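You operate a simulated robot arm through the tools that you are given. There is no shell and no other tool.

You are at the controls of a simulated robot arm. One attempt, no reset.

Task
Put things in order on the side table. At the end: the clear cup from the side table stands where the brown coupler stood; the grey short bolt stands on top of the orange can; the brown coupler stands where the cream bottle stood; the cream bottle is in the yellow tub; whatever was shut is shut again. Leave all else as you found it, and nothing knocked over.

It is judged by the outcome, as a careful person would: the job done as asked, and still so three seconds after it is handed in. It fails if anything else is knocked over, pushed out of place, dropped, spilled or broken.

Robot
A 7-joint arm with a two-finger parallel gripper, fixed in place. Base frame: the origin is at the foot of the arm, x ahead of it, y to its left, z up; the work surface is at about z = 0. Units: m, degrees, N and s.
With the tool pointing down near the work surface it reaches from about 0.24 to 0.62 m from the base axis. Its first joint turns from -66.0 to 66.0 degrees. Payload 2.6 kg.
The tool frame sits at the grasp point between the pads (the TCP): z along the fingers, y along the line on which they close. The tips reach 0.03 m beyond it. The gripper opens to 0.094 m. The fingers are 0.028 m wide and 0.01 m thick; the gripper's body (0.05 by 0.096 m) begins 0.055 m behind the TCP.
Orientation is that of the tool frame in the base frame, as [roll, pitch, yaw] about the fixed x, y, z axes, in that order (R = Rz(yaw) Ry(pitch) Rx(roll)). With the fingers straight down and closing along the base's y, the tool's x points along the base's -x, its y along +y and its z along -z.

Tools
- The arm moves only by the tool nudge_tool. Its argument "moves" is a list of rows, each a list of 7 numbers: the shift along the tool's x, y, z in units of 50 mm (1.0 is 50 mm), then the turn, a rotation vector about the tool's x, y, z in units of 4 degrees (1.0 is 4 degrees), then the finger opening in m, from 0 to 0.094. In form: [[x, y, z, rx, ry, rz, claw], ...]. A call has 1 to 20 rows; each row shifts and turns the commanded pose from where the row before left it, along the tool's axes as they then stand. A call with a number of a shift or a turn outside -1 to 1 is refused whole. A row lasts 0.2 s, in which the tool goes at most 0.05 m and 8.6 degrees; a call with a longer step from one row to the next is refused whole, and so is a gripper value outside its range. A pose out of reach is approached as far as the arm can. The call stops where the force on the tool passes 40 N (or 10 N more than at its start, if that is more) or the arm is blocked; 0.2 s more then pass. The fingers move at their own pace (about 0.072 m/s each) and stop on an object; they squeeze with about 33 N. The grip force told is the motor's: it shows also when the fingers shut on nothing. Time passes only in rows, and 0.2 s behind the last, so rows that do not move let the fingers close. It gives the time, the measured TCP pose, the force on the tool (base axes), the opening and the grip force at its end, in the units of the frame above (readings bear some noise), with the torque about the TCP (base axes, N m) and any sound that the robot's microphone picked up, and new pictures: "pictures" is both (left out), scene, wrist or none.
- Cameras (640 x 400 px; columns grow to the right, rows downward): "scene" is fixed at [0.0383, 0.4448, 0.546]; the picture's right is [-0.68, -0.74, 0.00], its down [-0.54, 0.49, -0.69] and it looks along [0.51, -0.46, -0.73] (base axes); focal length 323 px, centre (320, 200). "wrist" rides on the gripper at [0.076, 0.014, -0.102] in the tool frame; the picture's right is [-0.18, 0.98, 0.00], its down [-0.75, -0.14, -0.64] and it looks along [-0.63, -0.12, 0.77] (tool axes); focal length 243 px, centre (320, 200). There is no depth. A picture from a camera that has moved, and an enlarged one, comes with that camera's place and axes in the base frame and with its lens.
- enlarge(camera, box): a new picture of the part [left, top, right, bottom] of that camera's present view, enlarged. No time passes.
- job_done(): hands the job in; it is judged then, once.

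Places have to be worked out from the pictures, the camera data and where the tool is seen. Open the gripper and draw the arm clear of the work before you hand the job in, unless the task says otherwise.

The tools are called after "Emit:" as a command line: name --pt "numbers of a row" for each row, then --argument value for the rest, lists and objects as JSON in quotes. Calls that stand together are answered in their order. nudge_tool: Moves the arm, as the interface text tells. Its arguments: {"type":"object","properties":{"moves":{"type":"array","items":{"type":"array","items":{"type":"number"}}},"pictures":{"type":"string","enum":["both","scene","wrist","none"]}},"required":["moves"]} The other tools are called the same way: enlarge (camera, box) takes an enlarged picture of a part of a camera's view; job_done () hands the job in.

At the start:

```text
time_s: 0.0
tcp_pos: [0.2852, 0.2442, 0.2969]
ee_rot: [179.9, 0.1, 179.9]
contact_force: [-0.3, 0.2, 0.6]
wrist_torque: [0.02, 0.0, 0.0]
finger_gap: 0.0938
finger_force: 0.0
```

scene: 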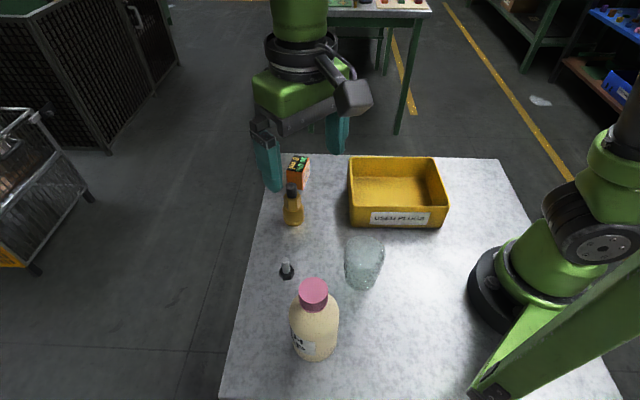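
wrist: 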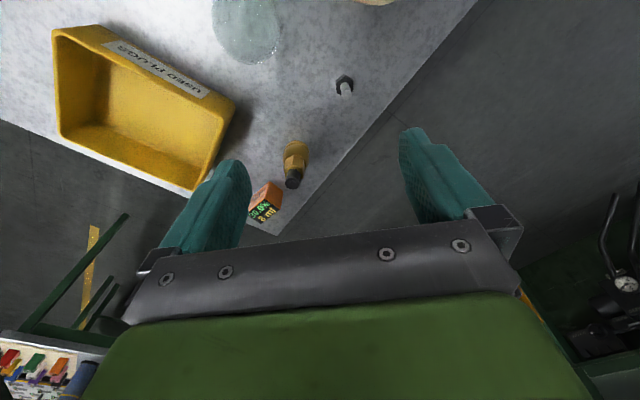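

I'll look closely at the objects on the table first; the pictures show a yellow tub, a cup, a cream bottle, a bolt and two small orange/brown things.

Emit:
enlarge --camera "scene" --box '[240, 140, 400, 240]'

Emit:
enlarge --camera "scene" --box '[240, 220, 432, 370]'

Emit:
enlarge --camera "wrist" --box '[200, 60, 400, 240]'

Emit:
enlarge --camera "wrist" --box '[40, 0, 400, 220]'

```text
4.00 times, centred on (320, 190) of scene
camera zoom: at [0.0383, 0.4448, 0.546], right [-0.68, -0.74, 0.0], down [-0.54, 0.49, -0.69], along [0.51, -0.46, -0.73], focal length 1292 px, centre (320, 240)
```

zoom: 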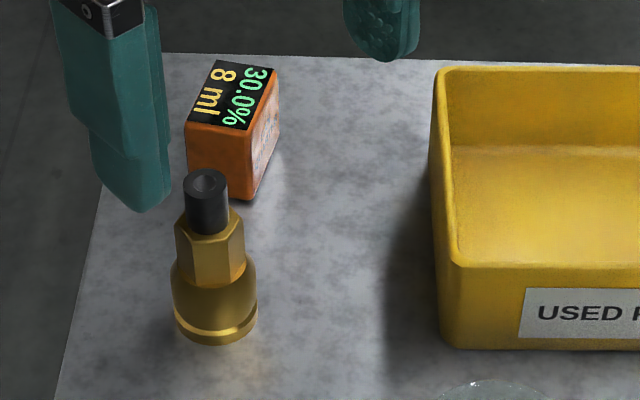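

```text
2.67 times, centred on (336, 295) of scene
camera zoom: at [0.0383, 0.4448, 0.546], right [-0.68, -0.74, 0.0], down [-0.54, 0.49, -0.69], along [0.51, -0.46, -0.73], focal length 862 px, centre (277, -53)
```

zoom: 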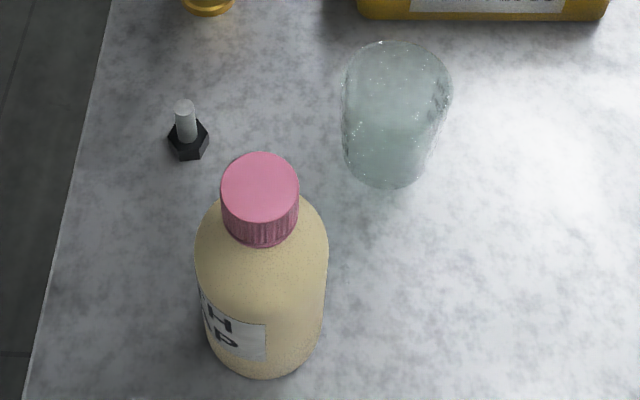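

```text
2.22 times, centred on (300, 150) of wrist
camera zoom: at [0.2103, 0.2584, 0.3995], right [0.18, 0.98, 0.0], down [0.75, -0.14, 0.64], along [0.63, -0.12, -0.77], focal length 539 px, centre (364, 311)
```

zoom: 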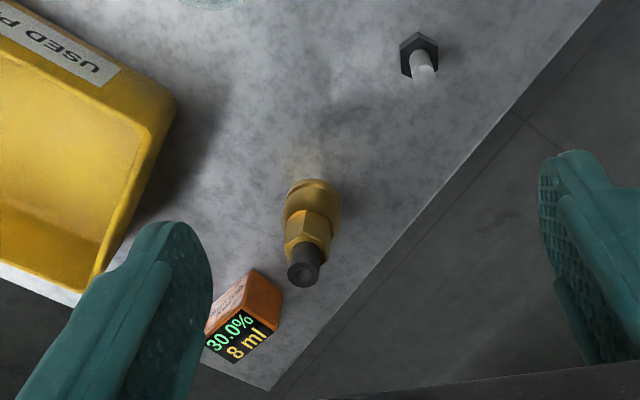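

```text
1.78 times, centred on (220, 110) of wrist
camera zoom: at [0.2103, 0.2584, 0.3995], right [0.18, 0.98, 0.0], down [0.75, -0.14, 0.64], along [0.63, -0.12, -0.77], focal length 431 px, centre (498, 360)
```

zoom: 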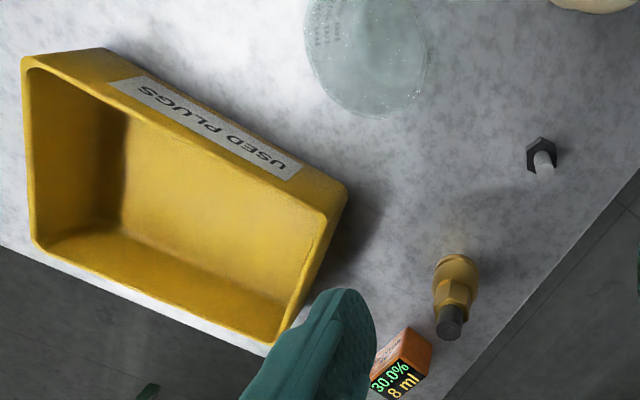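

The coupler looks to be near (0.41, 0.18), the orange block near (0.51, 0.085), the bolt near (0.32, 0.275), the cup near (0.216, 0.176), the bottle near (0.18, 0.326) and the tub centre near (0.31, -0.03). I'll rise and move back for a wrist view of the bottle and the rest of the table.

Emit:
nudge_tool --pt "0.5 0.2 -0.6 0 0 0 0.094" --pt "0.5 0.2 -0.6 0 0 0 0.094" --pt "0.5 0.2 -0.5 0 0 0 0.094" --pt "0.5 0.2 -0.3 0 0 0 0.094" --pt "0 0 0 0 0 0 0.094"

```text
time_s: 1.2
tcp_pos: [0.1863, 0.2815, 0.3981]
ee_rot: [-180.0, 0.0, 180.0]
contact_force: [0.2, -0.6, -0.4]
wrist_torque: [0.0, -0.01, -0.03]
finger_gap: 0.094
finger_force: 0.0
camera wrist: at [0.1105, 0.2964, 0.4993], right [0.18, 0.98, 0.0], down [0.75, -0.14, 0.64], along [0.63, -0.12, -0.77], focal length 243 px, centre (320, 200)
```

scene: 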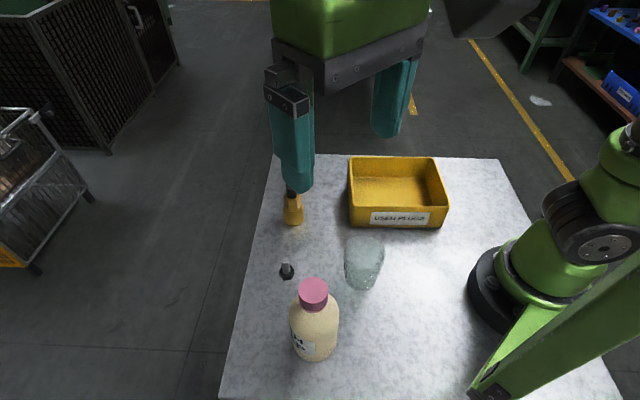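
wrist: 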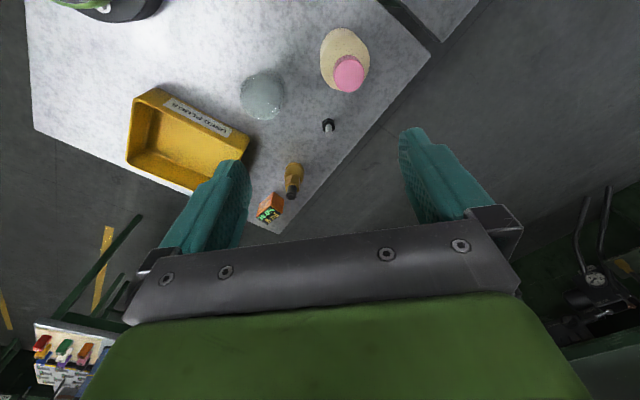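

The whole table is visible now and holds only the objects already listed. I'll enlarge parts of the wrist view to refine positions.

Emit:
enlarge --camera "wrist" --box '[220, 10, 400, 130]'

Emit:
enlarge --camera "wrist" --box '[240, 110, 360, 240]'

Emit:
enlarge --camera "wrist" --box '[110, 70, 290, 200]'

Emit:
enlarge --camera "scene" --box '[230, 220, 410, 370]'

```text
3.33 times, centred on (310, 70) of wrist
camera zoom: at [0.1105, 0.2964, 0.4993], right [0.18, 0.98, 0.0], down [0.75, -0.14, 0.64], along [0.63, -0.12, -0.77], focal length 809 px, centre (353, 633)
```

zoom: 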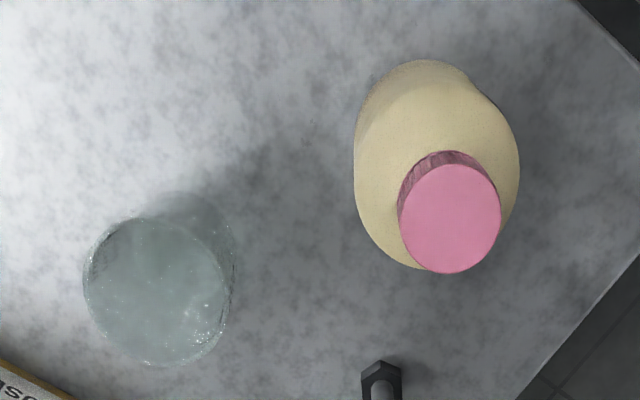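

```text
3.08 times, centred on (300, 175) of wrist
camera zoom: at [0.1105, 0.2964, 0.4993], right [0.18, 0.98, 0.0], down [0.75, -0.14, 0.64], along [0.63, -0.12, -0.77], focal length 746 px, centre (382, 277)
```

zoom: 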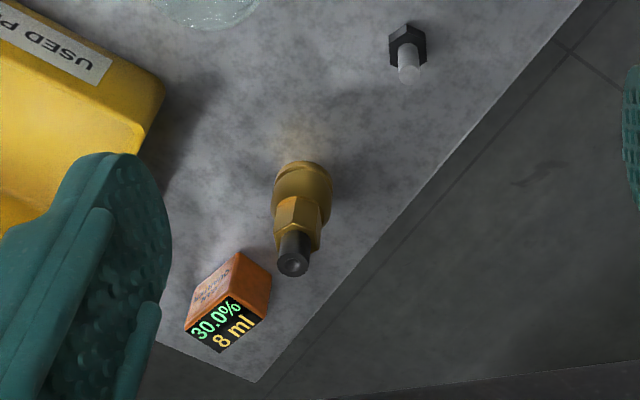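

```text
3.08 times, centred on (200, 135) of wrist
camera zoom: at [0.1105, 0.2964, 0.4993], right [0.18, 0.98, 0.0], down [0.75, -0.14, 0.64], along [0.63, -0.12, -0.77], focal length 746 px, centre (689, 400)
```

zoom: 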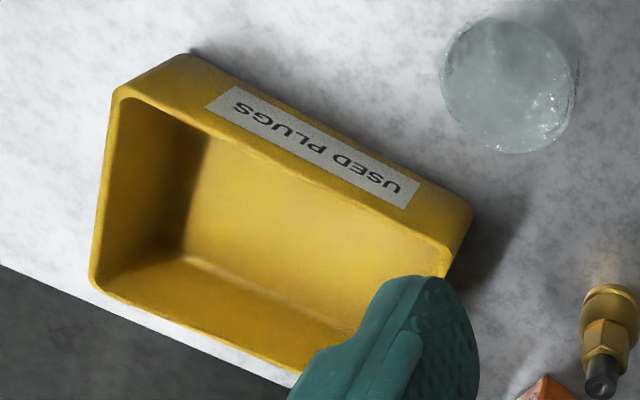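

```text
2.67 times, centred on (320, 295) of scene
camera zoom: at [0.0383, 0.4448, 0.546], right [-0.68, -0.74, 0.0], down [-0.54, 0.49, -0.69], along [0.51, -0.46, -0.73], focal length 862 px, centre (320, -53)
```

zoom: 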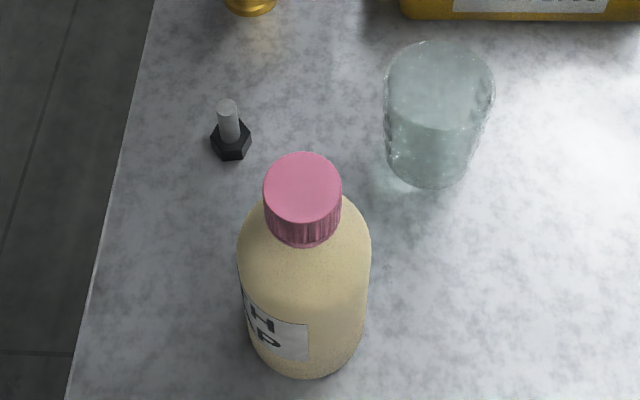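

The cup seems to hold liquid, so I'll handle it gently. I'm going closer above the bottle to measure its height and centre.

Emit:
nudge_tool --pt "0.022 0.26 0.8 0 0 0 0.094" --pt "0.022 0.26 0.8 0 0 0 0.094" --pt "0.022 0.25 0.8 0 0 0 0.094" --pt "0 0 0 0 0 0 0.094"

```text
time_s: 2.2
tcp_pos: [0.1814, 0.3228, 0.2756]
ee_rot: [180.0, 0.0, -180.0]
contact_force: [0.5, -1.1, -0.3]
wrist_torque: [0.01, -0.02, 0.0]
finger_gap: 0.0939
finger_force: 0.0
camera wrist: at [0.1062, 0.3366, 0.3782], right [0.18, 0.98, 0.0], down [0.75, -0.14, 0.64], along [0.63, -0.12, -0.77], focal length 243 px, centre (320, 200)
```

scene: 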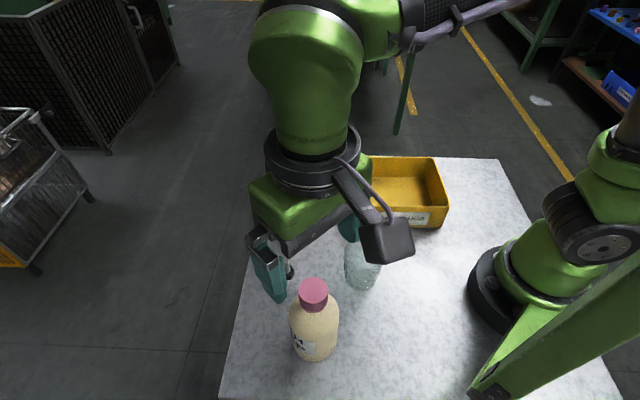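
wrist: 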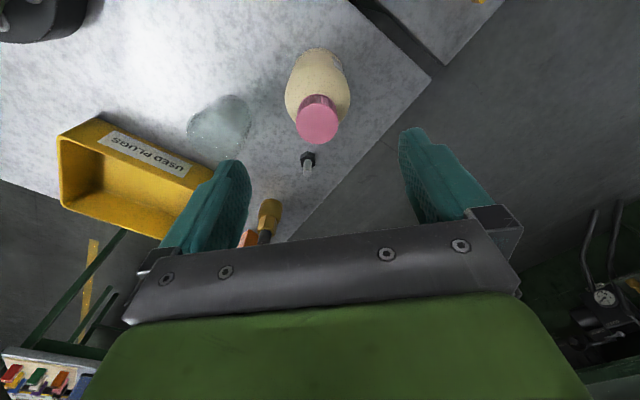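

The cap top appears straight beneath the tool. I'll enlarge for edges to pin down the bottle's axis and height.

Emit:
enlarge --camera "wrist" --box '[250, 30, 390, 180]'

Emit:
enlarge --camera "scene" --box '[270, 270, 360, 370]'

```text
2.67 times, centred on (320, 105) of wrist
camera zoom: at [0.1062, 0.3366, 0.3782], right [0.18, 0.98, 0.0], down [0.75, -0.14, 0.64], along [0.63, -0.12, -0.77], focal length 647 px, centre (320, 453)
```

zoom: 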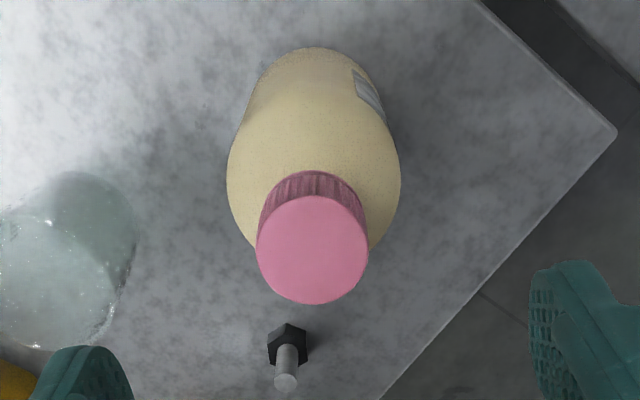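

```text
4.00 times, centred on (315, 320) of scene
camera zoom: at [0.0383, 0.4448, 0.546], right [-0.68, -0.74, 0.0], down [-0.54, 0.49, -0.69], along [0.51, -0.46, -0.73], focal length 1292 px, centre (340, -280)
```

zoom: 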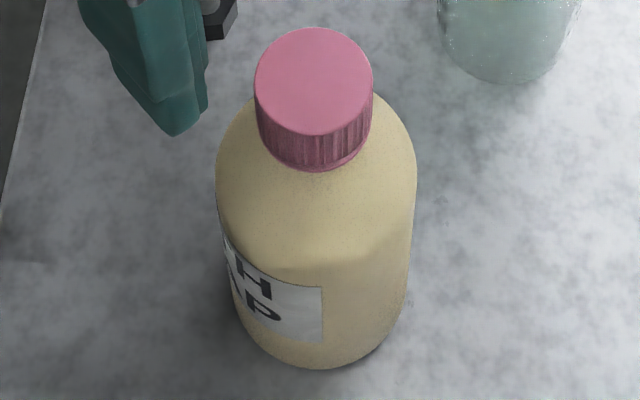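

Triangulating base and cap puts the bottle's axis at about (0.190, 0.319), with radius about 0.034, top at about 0.172 and the cap 37 mm wide between about z=0.148 and 0.172. I'll centre over it and lower so that only the fingertips flank the cap.

Emit:
nudge_tool --pt "-0.16 -0.076 0.2 0 0 0 0.094" --pt "0 0 0.5 0 0 0 0.094" --pt "0 0 0.5 0 0 0 0.08" --pt "0 0 0.4 0 0 0 0.07" --pt "0 0 0.25 0 0 0 0.07" --pt "0 0 0 0 0 0 0.07"

```text
time_s: 3.6
tcp_pos: [0.1903, 0.3191, 0.1848]
ee_rot: [180.0, 0.0, -179.9]
contact_force: [0.3, -0.2, -0.3]
wrist_torque: [0.0, 0.03, 0.04]
finger_gap: 0.0701
finger_force: 0.0
camera wrist: at [0.114, 0.3329, 0.2866], right [0.18, 0.98, 0.0], down [0.75, -0.14, 0.64], along [0.63, -0.12, -0.77], focal length 243 px, centre (320, 200)
```

scene: 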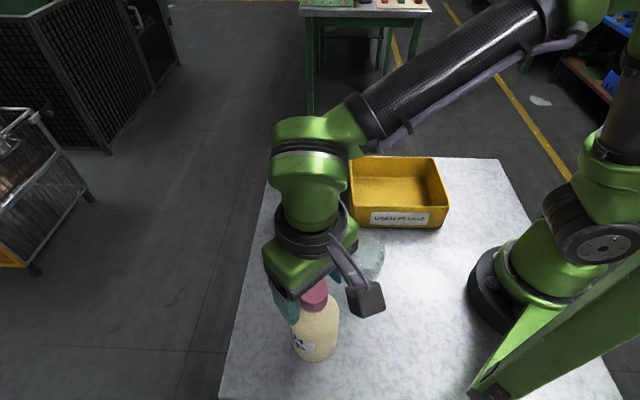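
wrist: 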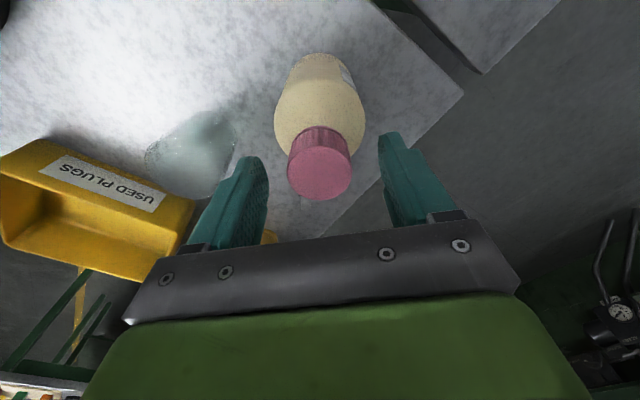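

The cap sits centred between the fingers with its top at about z=0.17. I'll lower 4 mm and close on it.

Emit:
nudge_tool --pt "0 0 0.08 0 0 0 0.07" --pt "0 0 0 0 0 0 0.05" --pt "0 0 0 0 0 0 0.03" --pt "0 0 0 0 0 0 0.02" --pt "0 0 0 0 0 0 0.02"

```text
time_s: 4.8
tcp_pos: [0.1903, 0.3187, 0.1814]
ee_rot: [180.0, 0.0, -180.0]
contact_force: [0.7, -1.6, 0.6]
wrist_torque: [-0.05, 0.02, 0.01]
finger_gap: 0.0381
finger_force: 33.2
camera wrist: at [0.1146, 0.3328, 0.2832], right [0.18, 0.98, 0.0], down [0.75, -0.14, 0.64], along [0.63, -0.12, -0.77], focal length 243 px, centre (320, 200)
```

scene: 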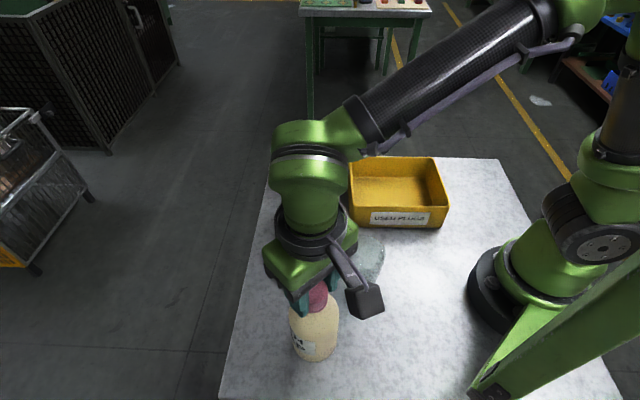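
wrist: 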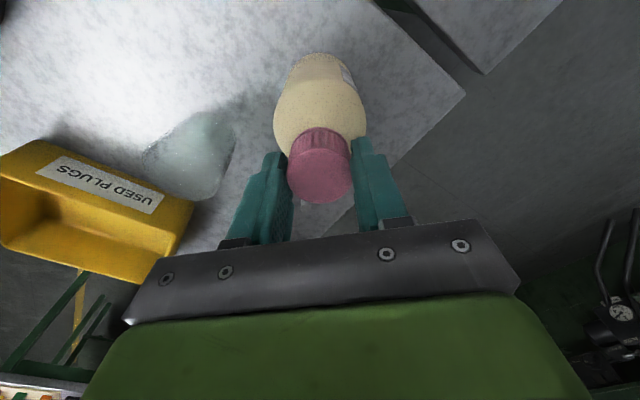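

The grip is firm on a 38 mm cap. I'll lift slowly a little and check that the whole bottle comes up.

Emit:
nudge_tool --pt "0 0 -0.1 0 0 0 0.02" --pt "0 0 -0.2 0 0 0 0.02" --pt "0 0 -0.3 0 0 0 0.02" --pt "0 0 -0.3 0 0 0 0.02" --pt "0 0 -0.1 0 0 0 0.02" --pt "0 0 0 0 0 0 0.02"

```text
time_s: 6.2
tcp_pos: [0.1909, 0.3178, 0.2303]
ee_rot: [-180.0, -0.1, -179.9]
contact_force: [-0.2, -0.5, -3.2]
wrist_torque: [-0.02, -0.01, 0.04]
finger_gap: 0.038
finger_force: 32.4
camera wrist: at [0.1148, 0.3325, 0.3334], right [0.18, 0.98, 0.0], down [0.75, -0.14, 0.64], along [0.63, -0.12, -0.77], focal length 243 px, centre (320, 200)
```

scene: 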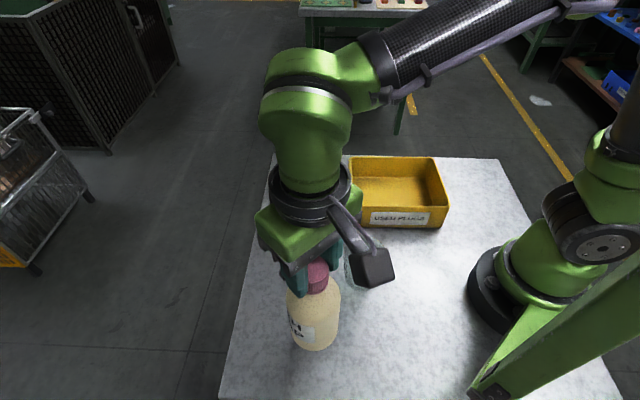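
wrist: 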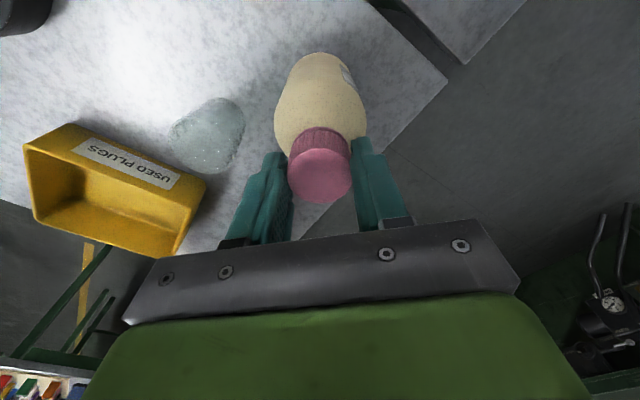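

The bottle is up and hangs straight, about 0.33 kg. I'll raise it to clear the cup and the tub wall, then carry it gently towards the tub centre at about (0.308, -0.024).

Emit:
nudge_tool --pt "0 0 -0.2 0 0 0 0.02" --pt "0 0 -0.4 0 0 0 0.02" --pt "0 0 -0.5 0 0 0 0.02" --pt "0 0 -0.5 0 0 0 0.02" --pt "0 0 -0.3 0 0 0 0.02" --pt "0 0 -0.1 0 0 0 0.02" --pt "-0.065 -0.189 0 0 0 0 0.02" --pt "-0.13 -0.378 0 0 0 0 0.02" --pt "-0.195 -0.568 0 0 0 0 0.02" --pt "-0.195 -0.568 0 0 0 0 0.02" --pt "-0.195 -0.568 0 0 0 0 0.02" --pt "-0.195 -0.568 0 0 0 0 0.02" --pt "-0.195 -0.568 0 0 0 0 0.02" --pt "-0.13 -0.378 0 0 0 0 0.02" --pt "-0.065 -0.189 0 0 0 0 0.02" --pt "0 0 0 0 0 0 0.02"

```text
time_s: 9.6
tcp_pos: [0.2586, 0.1197, 0.3305]
ee_rot: [180.0, 0.0, -179.9]
contact_force: [0.2, -0.3, -4.1]
wrist_torque: [-0.02, -0.02, -0.04]
finger_gap: 0.0383
finger_force: 32.8
camera wrist: at [0.183, 0.133, 0.4329], right [0.18, 0.98, 0.0], down [0.75, -0.14, 0.64], along [0.63, -0.12, -0.77], focal length 243 px, centre (320, 200)
```

scene: 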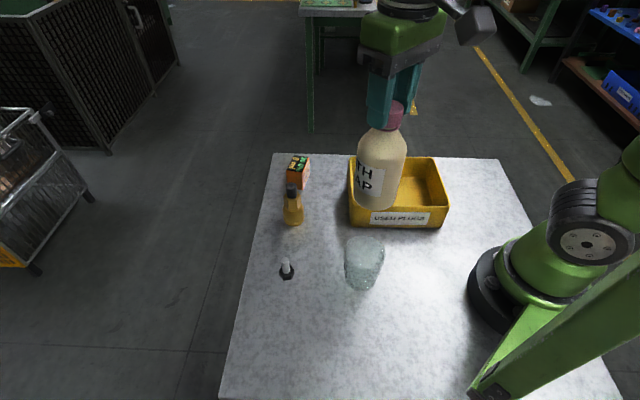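
wrist: 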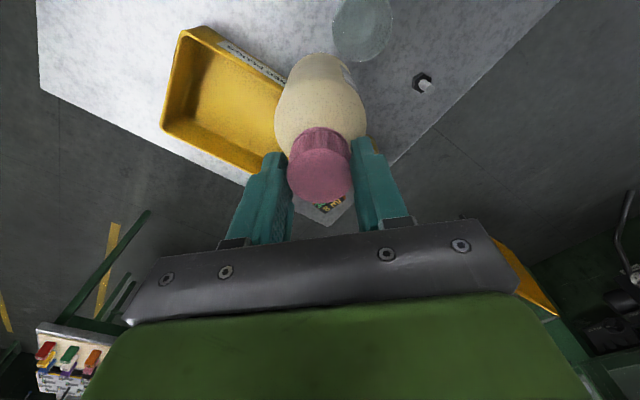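

The bottle hangs steady. I'll carry it the remaining 15 cm to above the tub centre.

Emit:
nudge_tool --pt "-0.066 -0.19 0 0 0 0 0.02" --pt "-0.132 -0.38 0 0 0 0 0.02" --pt "-0.2 -0.575 0 0 0 0 0.02" --pt "-0.2 -0.575 0 0 0 0 0.02" --pt "-0.2 -0.575 0 0 0 0 0.02" --pt "-0.132 -0.38 0 0 0 0 0.02" --pt "-0.066 -0.19 0 0 0 0 0.02" --pt "0 0 0 0 0 0 0.02"

```text
time_s: 11.4
tcp_pos: [0.3089, -0.0234, 0.3313]
ee_rot: [179.9, 0.0, -180.0]
contact_force: [0.3, -0.2, -3.8]
wrist_torque: [-0.01, -0.01, -0.04]
finger_gap: 0.038
finger_force: 32.9
camera wrist: at [0.2344, -0.0084, 0.4339], right [0.18, 0.98, 0.0], down [0.75, -0.14, 0.64], along [0.63, -0.12, -0.77], focal length 243 px, centre (320, 200)
```

scene: 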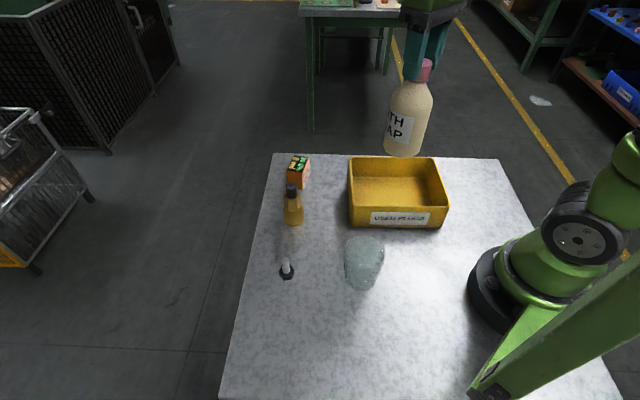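
wrist: 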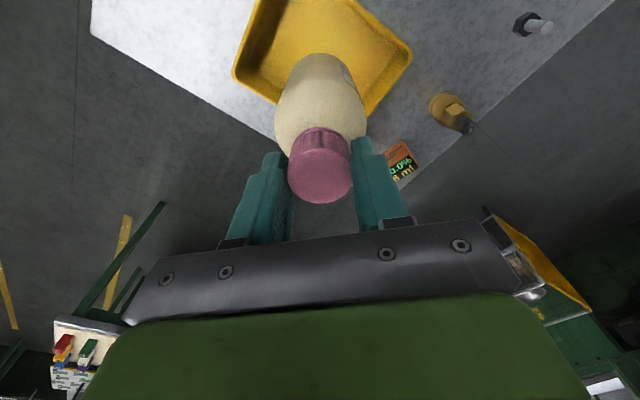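

The bottle hangs over the middle of the tub; its rim corners project where I computed them. I'll lower to just above the tub floor.

Emit:
nudge_tool --pt "0 0 0.3 0 0 0 0.02" --pt "0 0 0.5 0 0 0 0.02" --pt "0 0 0.6 0 0 0 0.02" --pt "0 0 0.6 0 0 0 0.02" --pt "0 0 0.4 0 0 0 0.02" --pt "0 0 0.2 0 0 0 0.02" --pt "0 0 0 0 0 0 0.02"

```text
time_s: 13.0
tcp_pos: [0.308, -0.0238, 0.1988]
ee_rot: [180.0, 0.0, -179.8]
contact_force: [0.7, 0.1, -3.6]
wrist_torque: [0.03, 0.03, 0.0]
finger_gap: 0.038
finger_force: 32.8
camera wrist: at [0.2332, -0.009, 0.3018], right [0.18, 0.98, 0.0], down [0.75, -0.14, 0.64], along [0.63, -0.12, -0.77], focal length 243 px, centre (320, 200)
```

scene: 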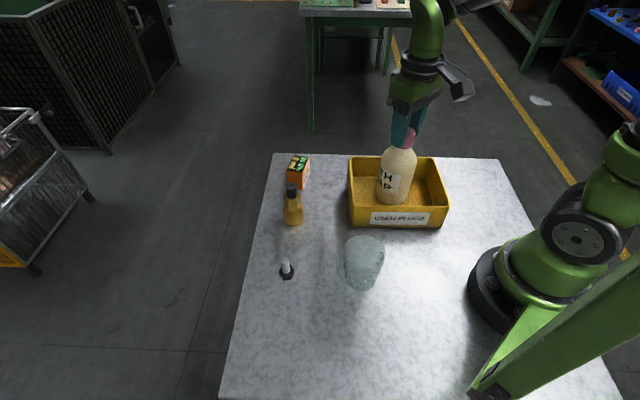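
wrist: 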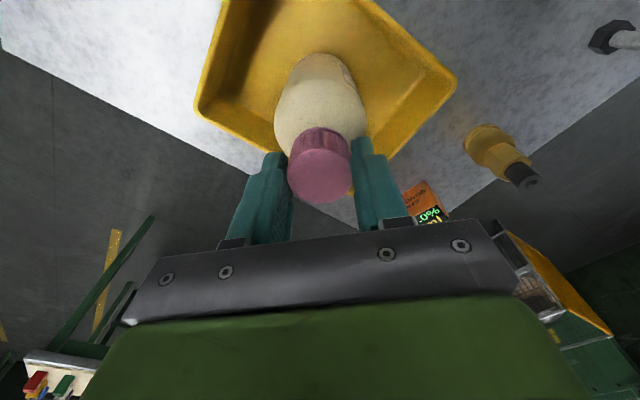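

The bottle's base should be about 17 mm above table level, inside the tub. I'll lower in small steps and watch the force for contact.

Emit:
nudge_tool --pt "0 0 0.08 0 0 0 0.02" --pt "0 0 0.06 0 0 0 0.02" --pt "0 0 0.06 0 0 0 0.02" --pt "0 0 0 0 0 0 0.02" --pictures "none"

Emit:
nudge_tool --pt "0 0 0.04 0 0 0 0.02" --pt "0 0 0 0 0 0 0.02" --pictures "none"

```text
time_s: 14.0
tcp_pos: [0.3095, -0.022, 0.1904]
ee_rot: [180.0, 0.0, 179.9]
contact_force: [-0.7, -0.6, -3.7]
wrist_torque: [0.02, 0.03, 0.0]
finger_gap: 0.0381
finger_force: 33.1
```

```text
time_s: 14.6
tcp_pos: [0.3093, -0.0219, 0.1879]
ee_rot: [-179.9, 0.0, -180.0]
contact_force: [-0.3, 1.0, 5.7]
wrist_torque: [0.05, 0.03, -0.02]
finger_gap: 0.0381
finger_force: 33.1
```

The force flipped from -3.7 N to +5.7 N, so the bottle stands on the tub floor. I'll open the fingers and lift clear straight up.

Emit:
nudge_tool --pt "0 0 -0.01 0 0 0 0.04" --pt "0 0 0 0 0 0 0.05" --pt "0 0 0 0 0 0 0.065" --pt "0 0 0 0 0 0 0.075" --pt "0 0 -0.3 0 0 0 0.075" --pt "0 0 -0.6 0 0 0 0.075" --pt "0 0 -0.9 0 0 0 0.075" --pt "0 0 -0.9 0 0 0 0.075" --pt "0 0 -0.3 0 0 0 0.075" --pt "0 0 0 0 0 0 0.075"

```text
time_s: 16.8
tcp_pos: [0.3082, -0.0223, 0.3393]
ee_rot: [-180.0, -0.1, 180.0]
contact_force: [-0.7, -0.1, -1.1]
wrist_torque: [0.02, 0.01, 0.02]
finger_gap: 0.0751
finger_force: 0.0
camera wrist: at [0.2329, -0.0085, 0.4416], right [0.18, 0.98, 0.0], down [0.75, -0.14, 0.64], along [0.63, -0.12, -0.77], focal length 243 px, centre (320, 200)
```

scene: 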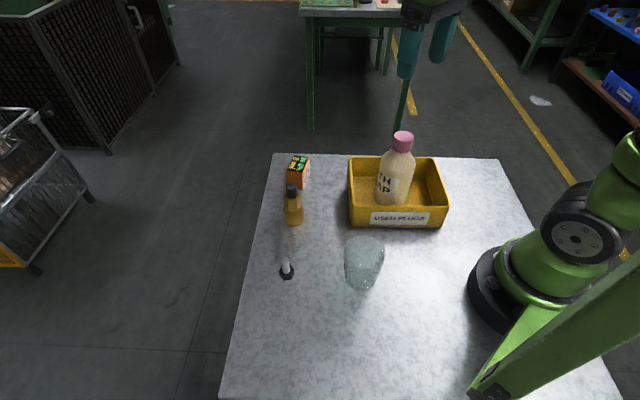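
wrist: 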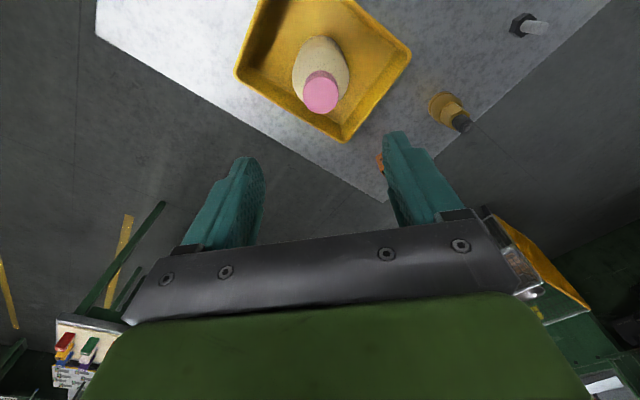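

The bottle stands upright in the tub. Next is the coupler near (0.412, 0.180); I'll go above it for a close look.

Emit:
nudge_tool --pt "-0.25 0.5 0 0 0 0 0.075" --pt "-0.4 0.8 0 0 0 0 0.075" --pt "-0.4 0.8 0 0 0 0 0.075" --pt "-0.4 0.8 0.2 0 0 0 0.075" --pt "-0.35 0.7 0.4 0 0 0 0.075" --pt "-0.2 0.44 0.5 0 0 0 0.075" --pt "0 0 0.5 0 0 0 0.075" --pt "0 0 0 0 0 0 0.075"

```text
time_s: 18.6
tcp_pos: [0.4074, 0.1773, 0.2575]
ee_rot: [-180.0, 0.0, -180.0]
contact_force: [-0.3, 0.7, -0.1]
wrist_torque: [0.05, -0.01, -0.01]
finger_gap: 0.0749
finger_force: 0.0
camera wrist: at [0.3323, 0.1911, 0.361], right [0.18, 0.98, 0.0], down [0.75, -0.14, 0.64], along [0.63, -0.12, -0.77], focal length 243 px, centre (320, 200)
```

scene: 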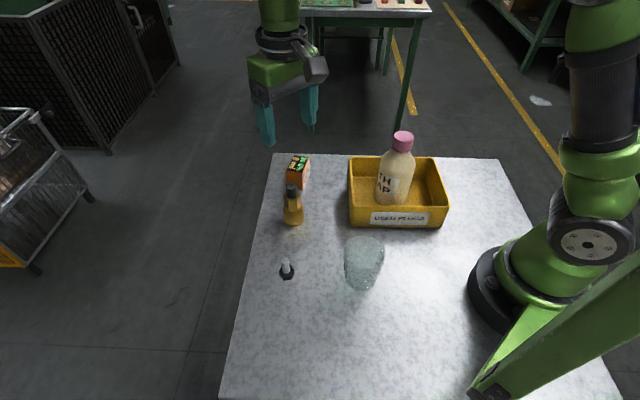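
wrist: 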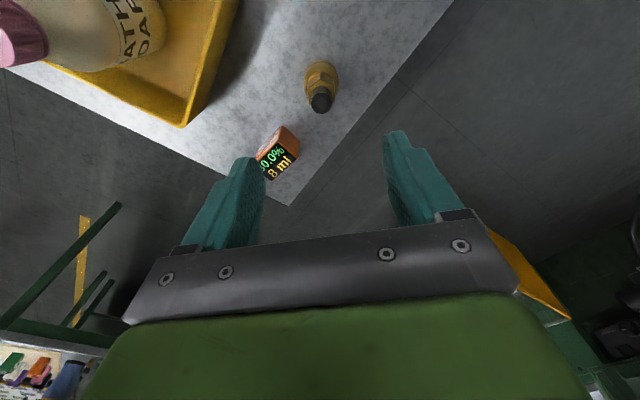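

Emit:
enlarge --camera "wrist" --box '[250, 40, 390, 180]'

Emit:
enlarge --camera "scene" --box '[270, 145, 330, 235]'

```text
2.86 times, centred on (320, 110) of wrist
camera zoom: at [0.3323, 0.1911, 0.361], right [0.18, 0.98, 0.0], down [0.75, -0.14, 0.64], along [0.63, -0.12, -0.77], focal length 693 px, centre (320, 457)
```

zoom: 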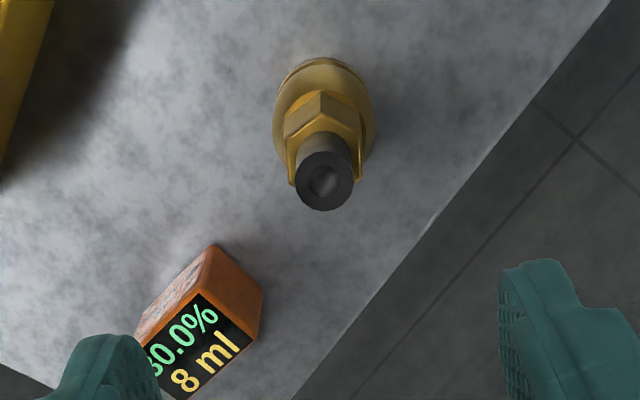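

```text
4.44 times, centred on (300, 190) of scene
camera zoom: at [0.0383, 0.4448, 0.546], right [-0.68, -0.74, 0.0], down [-0.54, 0.49, -0.69], along [0.51, -0.46, -0.73], focal length 1436 px, centre (409, 244)
```

zoom: 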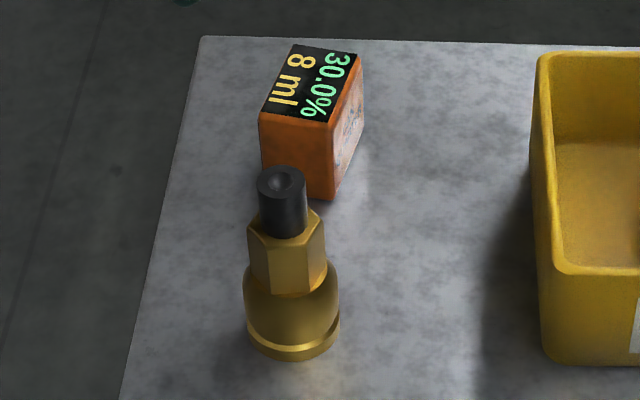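

Triangulating the coupler gives an axis at about (0.417, 0.1765), height about 0.10 and base diameter about 45 mm. I'll centre over it and come down to just above its top to verify.

Emit:
nudge_tool --pt "-0.19 -0.02 0.4 0 0 0 0.075" --pt "0 0 0.7 0 0 0 0.075" --pt "0 0 0.7 0 0 0 0.075" --pt "0 0 0.4 0 0 0 0.075" --pt "0 0 0 0 0 0 0.075"

```text
time_s: 19.8
tcp_pos: [0.4187, 0.1798, 0.1502]
ee_rot: [-179.9, 0.0, -180.0]
contact_force: [0.9, -0.4, -0.5]
wrist_torque: [0.01, -0.03, 0.01]
finger_gap: 0.075
finger_force: 0.0
camera wrist: at [0.343, 0.1934, 0.2525], right [0.18, 0.98, 0.0], down [0.75, -0.14, 0.64], along [0.63, -0.12, -0.77], focal length 243 px, centre (320, 200)
```

scene: 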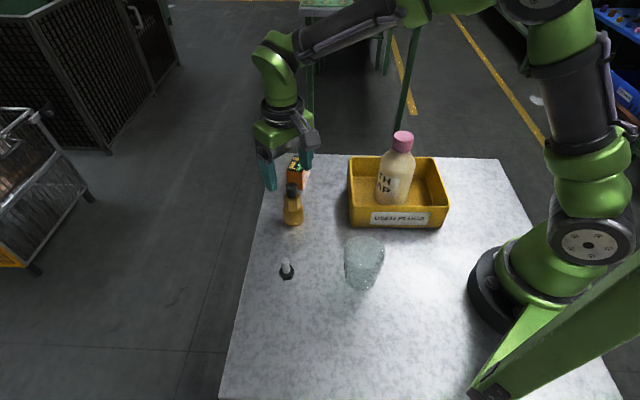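
wrist: 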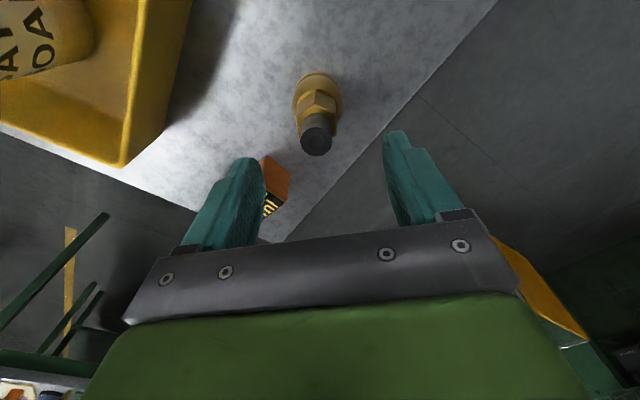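

The coupler's top is about 2.5 mm off the finger centre line in y, so I'll correct that and lower so the fingertips flank its round base.

Emit:
nudge_tool --pt "0.03 -0.05 0.3 0 0 0 0.075" --pt "0 0 0.5 0 0 0 0.075" --pt "0 0 0.5 0 0 0 0.075" --pt "0 0 0.4 0 0 0 0.075" --pt "0 0 0.2 0 0 0 0.075" --pt "0 0 0 0 0 0 0.075"

```text
time_s: 21.2
tcp_pos: [0.4153, 0.1767, 0.0533]
ee_rot: [-180.0, -0.1, -180.0]
contact_force: [0.3, -0.7, -0.1]
wrist_torque: [0.02, -0.02, 0.0]
finger_gap: 0.075
finger_force: 0.2
camera wrist: at [0.3406, 0.1898, 0.1566], right [0.18, 0.98, 0.0], down [0.75, -0.14, 0.64], along [0.63, -0.12, -0.77], focal length 243 px, centre (320, 200)
```

scene: 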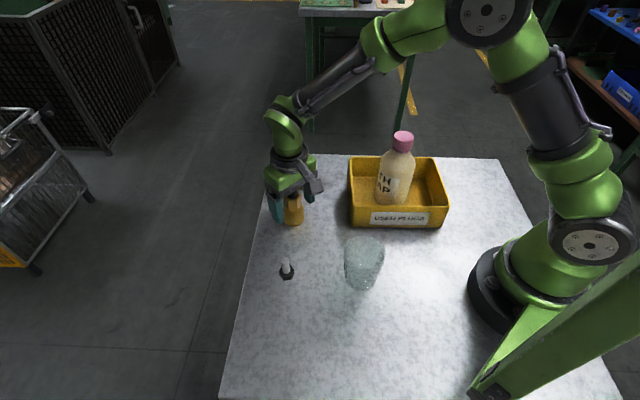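
wrist: 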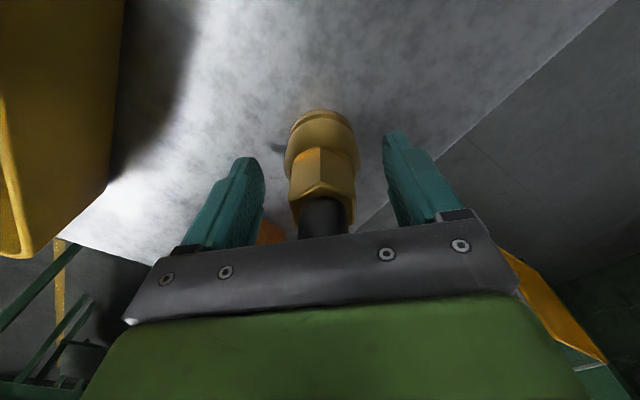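

The coupler is centred between the fingers. I'll close on its base cylinder.

Emit:
nudge_tool --pt "0 0 0 0 0 0 0.06" --pt "0 0 0 0 0 0 0.045" --pt "0 0 0 0 0 0 0.03" --pt "0 0 0 0 0 0 0.025" --pt "0 0 0 0 0 0 0.025"

```text
time_s: 22.4
tcp_pos: [0.4168, 0.1755, 0.0551]
ee_rot: [-180.0, 0.0, -179.9]
contact_force: [-0.5, 1.0, 0.3]
wrist_torque: [0.08, -0.06, -0.01]
finger_gap: 0.0417
finger_force: 33.0
camera wrist: at [0.3406, 0.1899, 0.1569], right [0.18, 0.98, 0.0], down [0.75, -0.14, 0.64], along [0.63, -0.12, -0.77], focal length 243 px, centre (320, 200)
```

scene: 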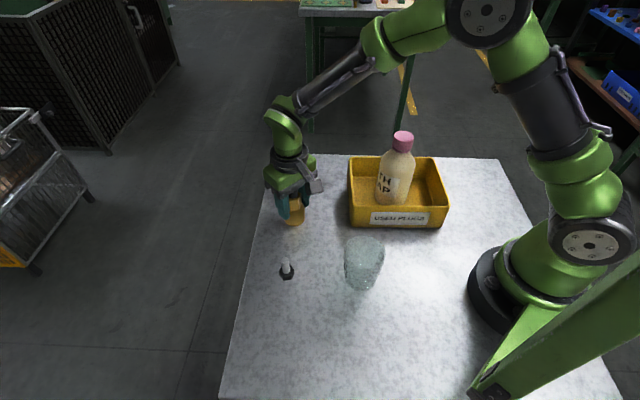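
wrist: 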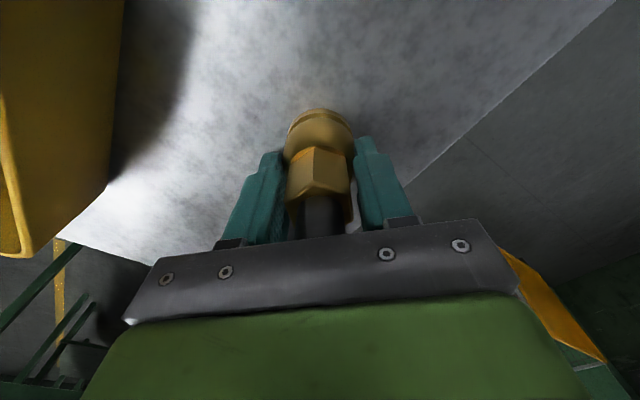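

The grip holds at 41.7 mm on the coupler's base. I'll lift it gently, keeping it upright.

Emit:
nudge_tool --pt "0 0 -0.1 0 0 0 0.025" --pt "0 0 -0.2 0 0 0 0.025" --pt "0 0 -0.4 0 0 0 0.025" --pt "0 0 -0.4 0 0 0 0.025" --pt "0 0 -0.2 0 0 0 0.025" --pt "0 0 0 0 0 0 0.025"

```text
time_s: 23.8
tcp_pos: [0.4175, 0.1778, 0.1186]
ee_rot: [180.0, 0.0, -179.9]
contact_force: [-0.4, -0.2, -0.9]
wrist_torque: [0.04, 0.03, -0.01]
finger_gap: 0.0418
finger_force: 33.0
camera wrist: at [0.342, 0.1909, 0.2215], right [0.18, 0.98, 0.0], down [0.75, -0.14, 0.64], along [0.63, -0.12, -0.77], focal length 243 px, centre (320, 200)
```

scene: 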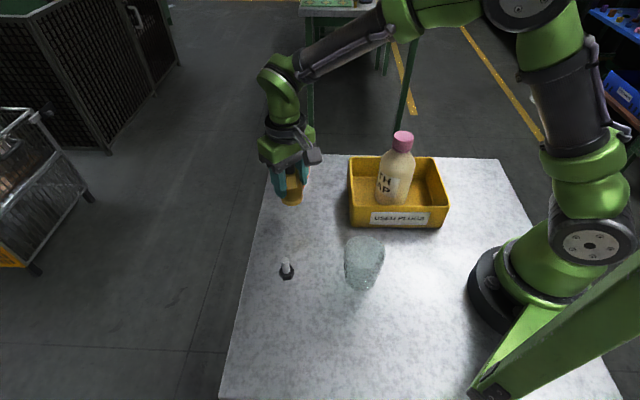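
wrist: 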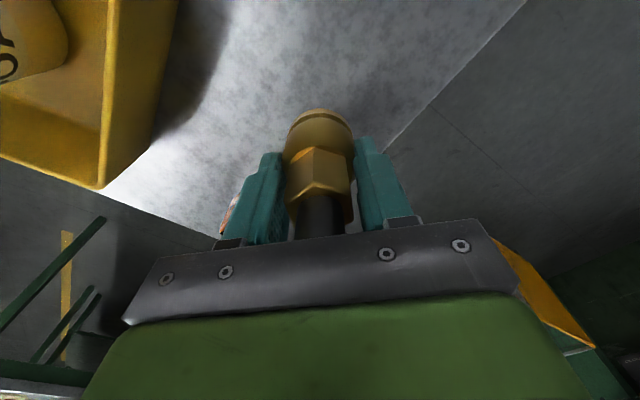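

The coupler is up and stable. I'll raise it above bolt height and carry it to the bottle's old place at about (0.190, 0.319).

Emit:
nudge_tool --pt "0 0 -0.3 0 0 0 0.025" --pt "0 0 -0.5 0 0 0 0.025" --pt "0.254 0.159 -0.1 0 0 0 0.025" --pt "0.508 0.318 0 0 0 0 0.025" --pt "0.678 0.424 0 0 0 0 0.025" --pt "0.678 0.424 0 0 0 0 0.025" --pt "0.678 0.424 0 0 0 0 0.025" --pt "0.678 0.424 0 0 0 0 0.025" --pt "0.508 0.318 0 0 0 0 0.025" --pt "0.339 0.212 0 0 0 0 0.025" --pt "0.22 0.137 0 0 0 0 0.025" --pt "0 0 0 0 0 0 0.025"

```text
time_s: 26.4
tcp_pos: [0.1891, 0.3189, 0.1654]
ee_rot: [180.0, 0.0, 180.0]
contact_force: [-0.4, -0.2, -2.2]
wrist_torque: [0.01, -0.01, 0.01]
finger_gap: 0.0415
finger_force: 33.2
camera wrist: at [0.1138, 0.3322, 0.2677], right [0.18, 0.98, 0.0], down [0.75, -0.14, 0.64], along [0.63, -0.12, -0.77], focal length 243 px, centre (320, 200)
```

scene: 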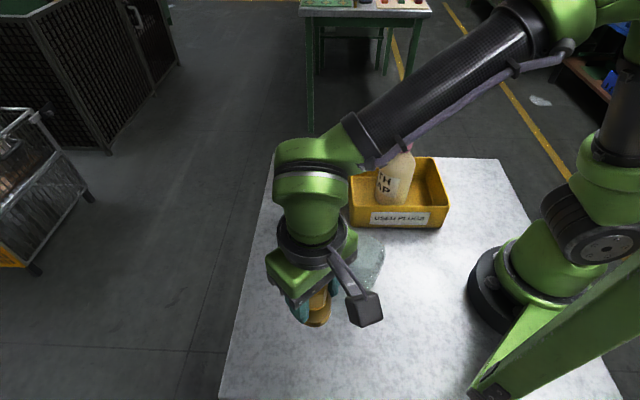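
wrist: 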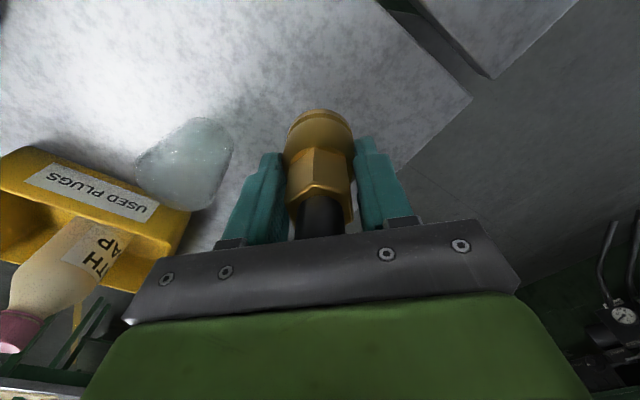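

I'm above the target spot at (0.189, 0.319). I'll lower towards the table and slow down near contact.

Emit:
nudge_tool --pt "0 0 0.3 0 0 0 0.025" --pt "0 0 0.5 0 0 0 0.025" --pt "0 0 0.5 0 0 0 0.025" --pt "0 0 0.4 0 0 0 0.025" --pt "0 0 0.25 0 0 0 0.025" --pt "0 0 0.1 0 0 0 0.025" --pt "0 0 0 0 0 0 0.025"

Emit:
nudge_tool --pt "0 0 0.06 0 0 0 0.025" --pt "0 0 0.03 0 0 0 0.025" --pt "0 0 0 0 0 0 0.025" --pictures "none"

```text
time_s: 28.0
tcp_pos: [0.189, 0.3162, 0.0608]
ee_rot: [180.0, 0.0, 179.9]
contact_force: [-0.4, -0.3, -1.3]
wrist_torque: [0.02, 0.0, 0.01]
finger_gap: 0.0415
finger_force: 33.0
camera wrist: at [0.1137, 0.331, 0.1635], right [0.18, 0.98, 0.0], down [0.75, -0.14, 0.64], along [0.63, -0.12, -0.77], focal length 243 px, centre (320, 200)
```

scene: 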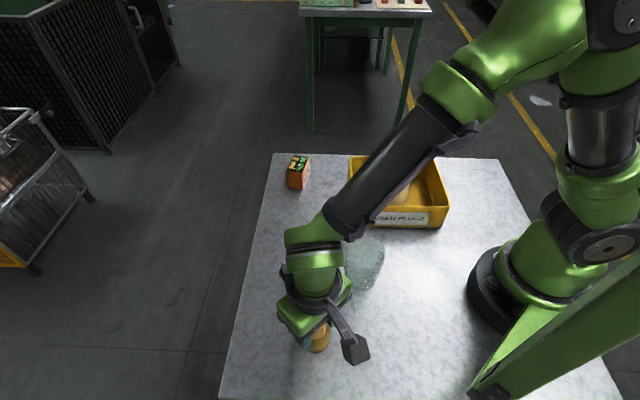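
wrist: 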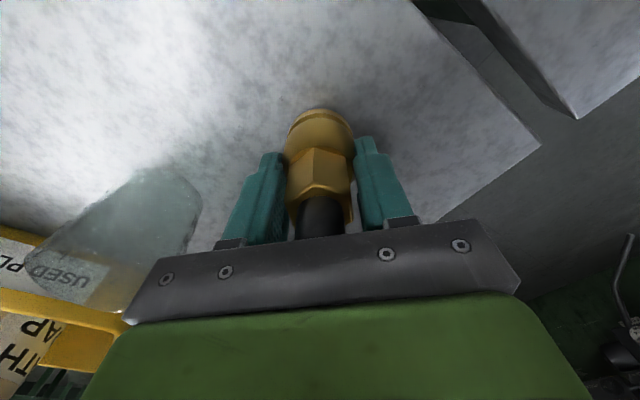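

```text
time_s: 28.8
tcp_pos: [0.1892, 0.3186, 0.0573]
ee_rot: [-180.0, 0.0, 179.9]
contact_force: [0.1, -0.2, -1.5]
wrist_torque: [-0.01, -0.02, 0.01]
finger_gap: 0.0416
finger_force: 33.1
```

There's no contact yet at z=0.057, so I'll keep going in 1–1.5 mm steps.

Emit:
nudge_tool --pt "0 0 0.03 0 0 0 0.025" --pt "0 0 0 0 0 0 0.025" --pictures "none"

Emit:
nudge_tool --pt "0 0 0.02 0 0 0 0.025" --pt "0 0 0 0 0 0 0.025" --pictures "none"

```text
time_s: 29.4
tcp_pos: [0.1886, 0.3158, 0.0539]
ee_rot: [180.0, 0.0, -180.0]
contact_force: [0.3, -0.1, -1.8]
wrist_torque: [-0.03, -0.03, 0.05]
finger_gap: 0.0416
finger_force: 33.6
```

```text
time_s: 30.0
tcp_pos: [0.1907, 0.3174, 0.055]
ee_rot: [179.9, -0.1, -180.0]
contact_force: [-2.0, -3.0, 9.1]
wrist_torque: [-0.19, -0.12, -0.07]
finger_gap: 0.0417
finger_force: 33.2
```

Contact shows at +9 N, so the coupler rests on the table. I'll ease off half a millimetre, open and go straight up.

Emit:
nudge_tool --pt "0 0 -0.01 0 0 0 0.042" --pt "0 0 0 0 0 0 0.05" --pt "0 0 0 0 0 0 0.065" --pt "0 0 0 0 0 0 0.08" --pt "0 0 -0.3 0 0 0 0.08" --pt "0 0 -0.6 0 0 0 0.08" --pt "0 0 -0.9 0 0 0 0.08" --pt "0 0 -0.9 0 0 0 0.08" --pt "0 0 -0.3 0 0 0 0.08" --pt "0 0 0 0 0 0 0.08"

```text
time_s: 32.2
tcp_pos: [0.1905, 0.317, 0.2044]
ee_rot: [179.9, 0.0, -179.9]
contact_force: [0.0, -0.5, 0.7]
wrist_torque: [0.0, -0.01, 0.02]
finger_gap: 0.0801
finger_force: 0.1
camera wrist: at [0.1144, 0.3313, 0.3072], right [0.18, 0.98, 0.0], down [0.75, -0.14, 0.64], along [0.63, -0.12, -0.77], focal length 243 px, centre (320, 200)
```

scene: 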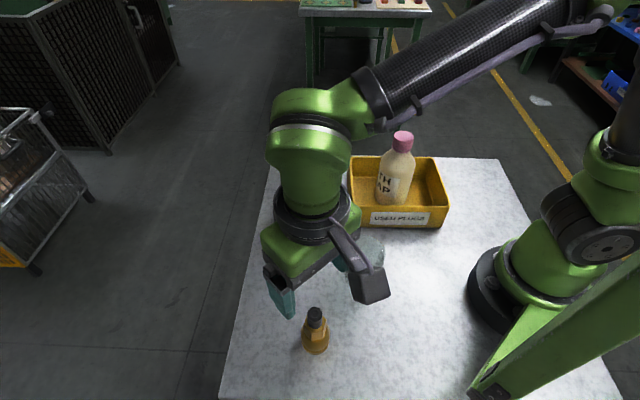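
wrist: 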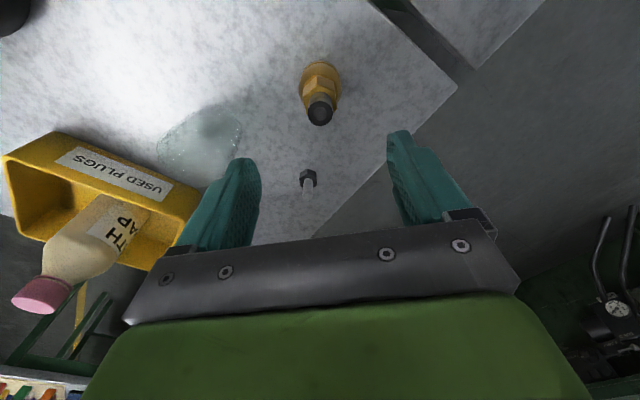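

The coupler stands in the bottle's old place. Next is the cup; I'll move above it, near (0.22, 0.18), and look.

Emit:
nudge_tool --pt "0 0 -0.5 0 0 0 0.094" --pt "0 -0.3 -0.5 0 0 0 0.094" --pt "-0.15 -0.7 -0.2 0 0 0 0.094" --pt "-0.2 -0.8 0 0 0 0 0.094" --pt "-0.15 -0.6 0 0 0 0 0.094" --pt "-0.1 -0.34 0 0 0 0 0.094" --pt "0 0 0 0 0 0 0.094"

```text
time_s: 33.8
tcp_pos: [0.2192, 0.1843, 0.2651]
ee_rot: [179.9, 0.0, -180.0]
contact_force: [0.5, 0.0, 0.8]
wrist_torque: [-0.01, 0.02, 0.04]
finger_gap: 0.094
finger_force: 0.2
camera wrist: at [0.1439, 0.1964, 0.3674], right [0.18, 0.98, 0.0], down [0.75, -0.14, 0.64], along [0.63, -0.12, -0.77], focal length 243 px, centre (320, 200)
```

scene: 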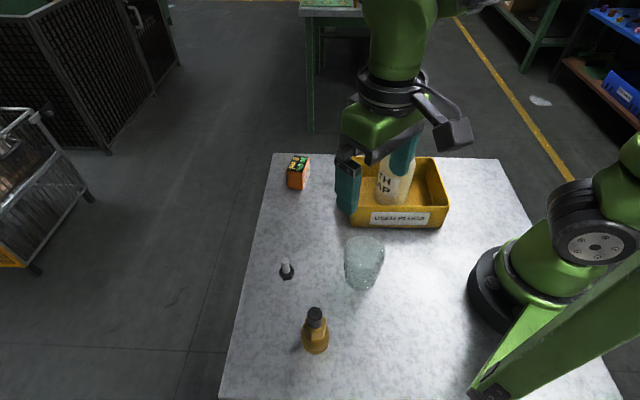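
wrist: 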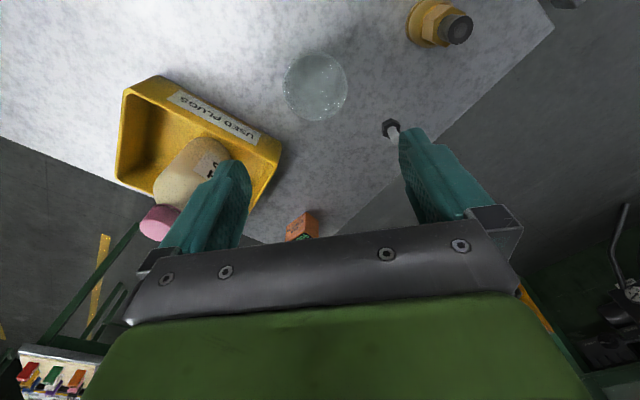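

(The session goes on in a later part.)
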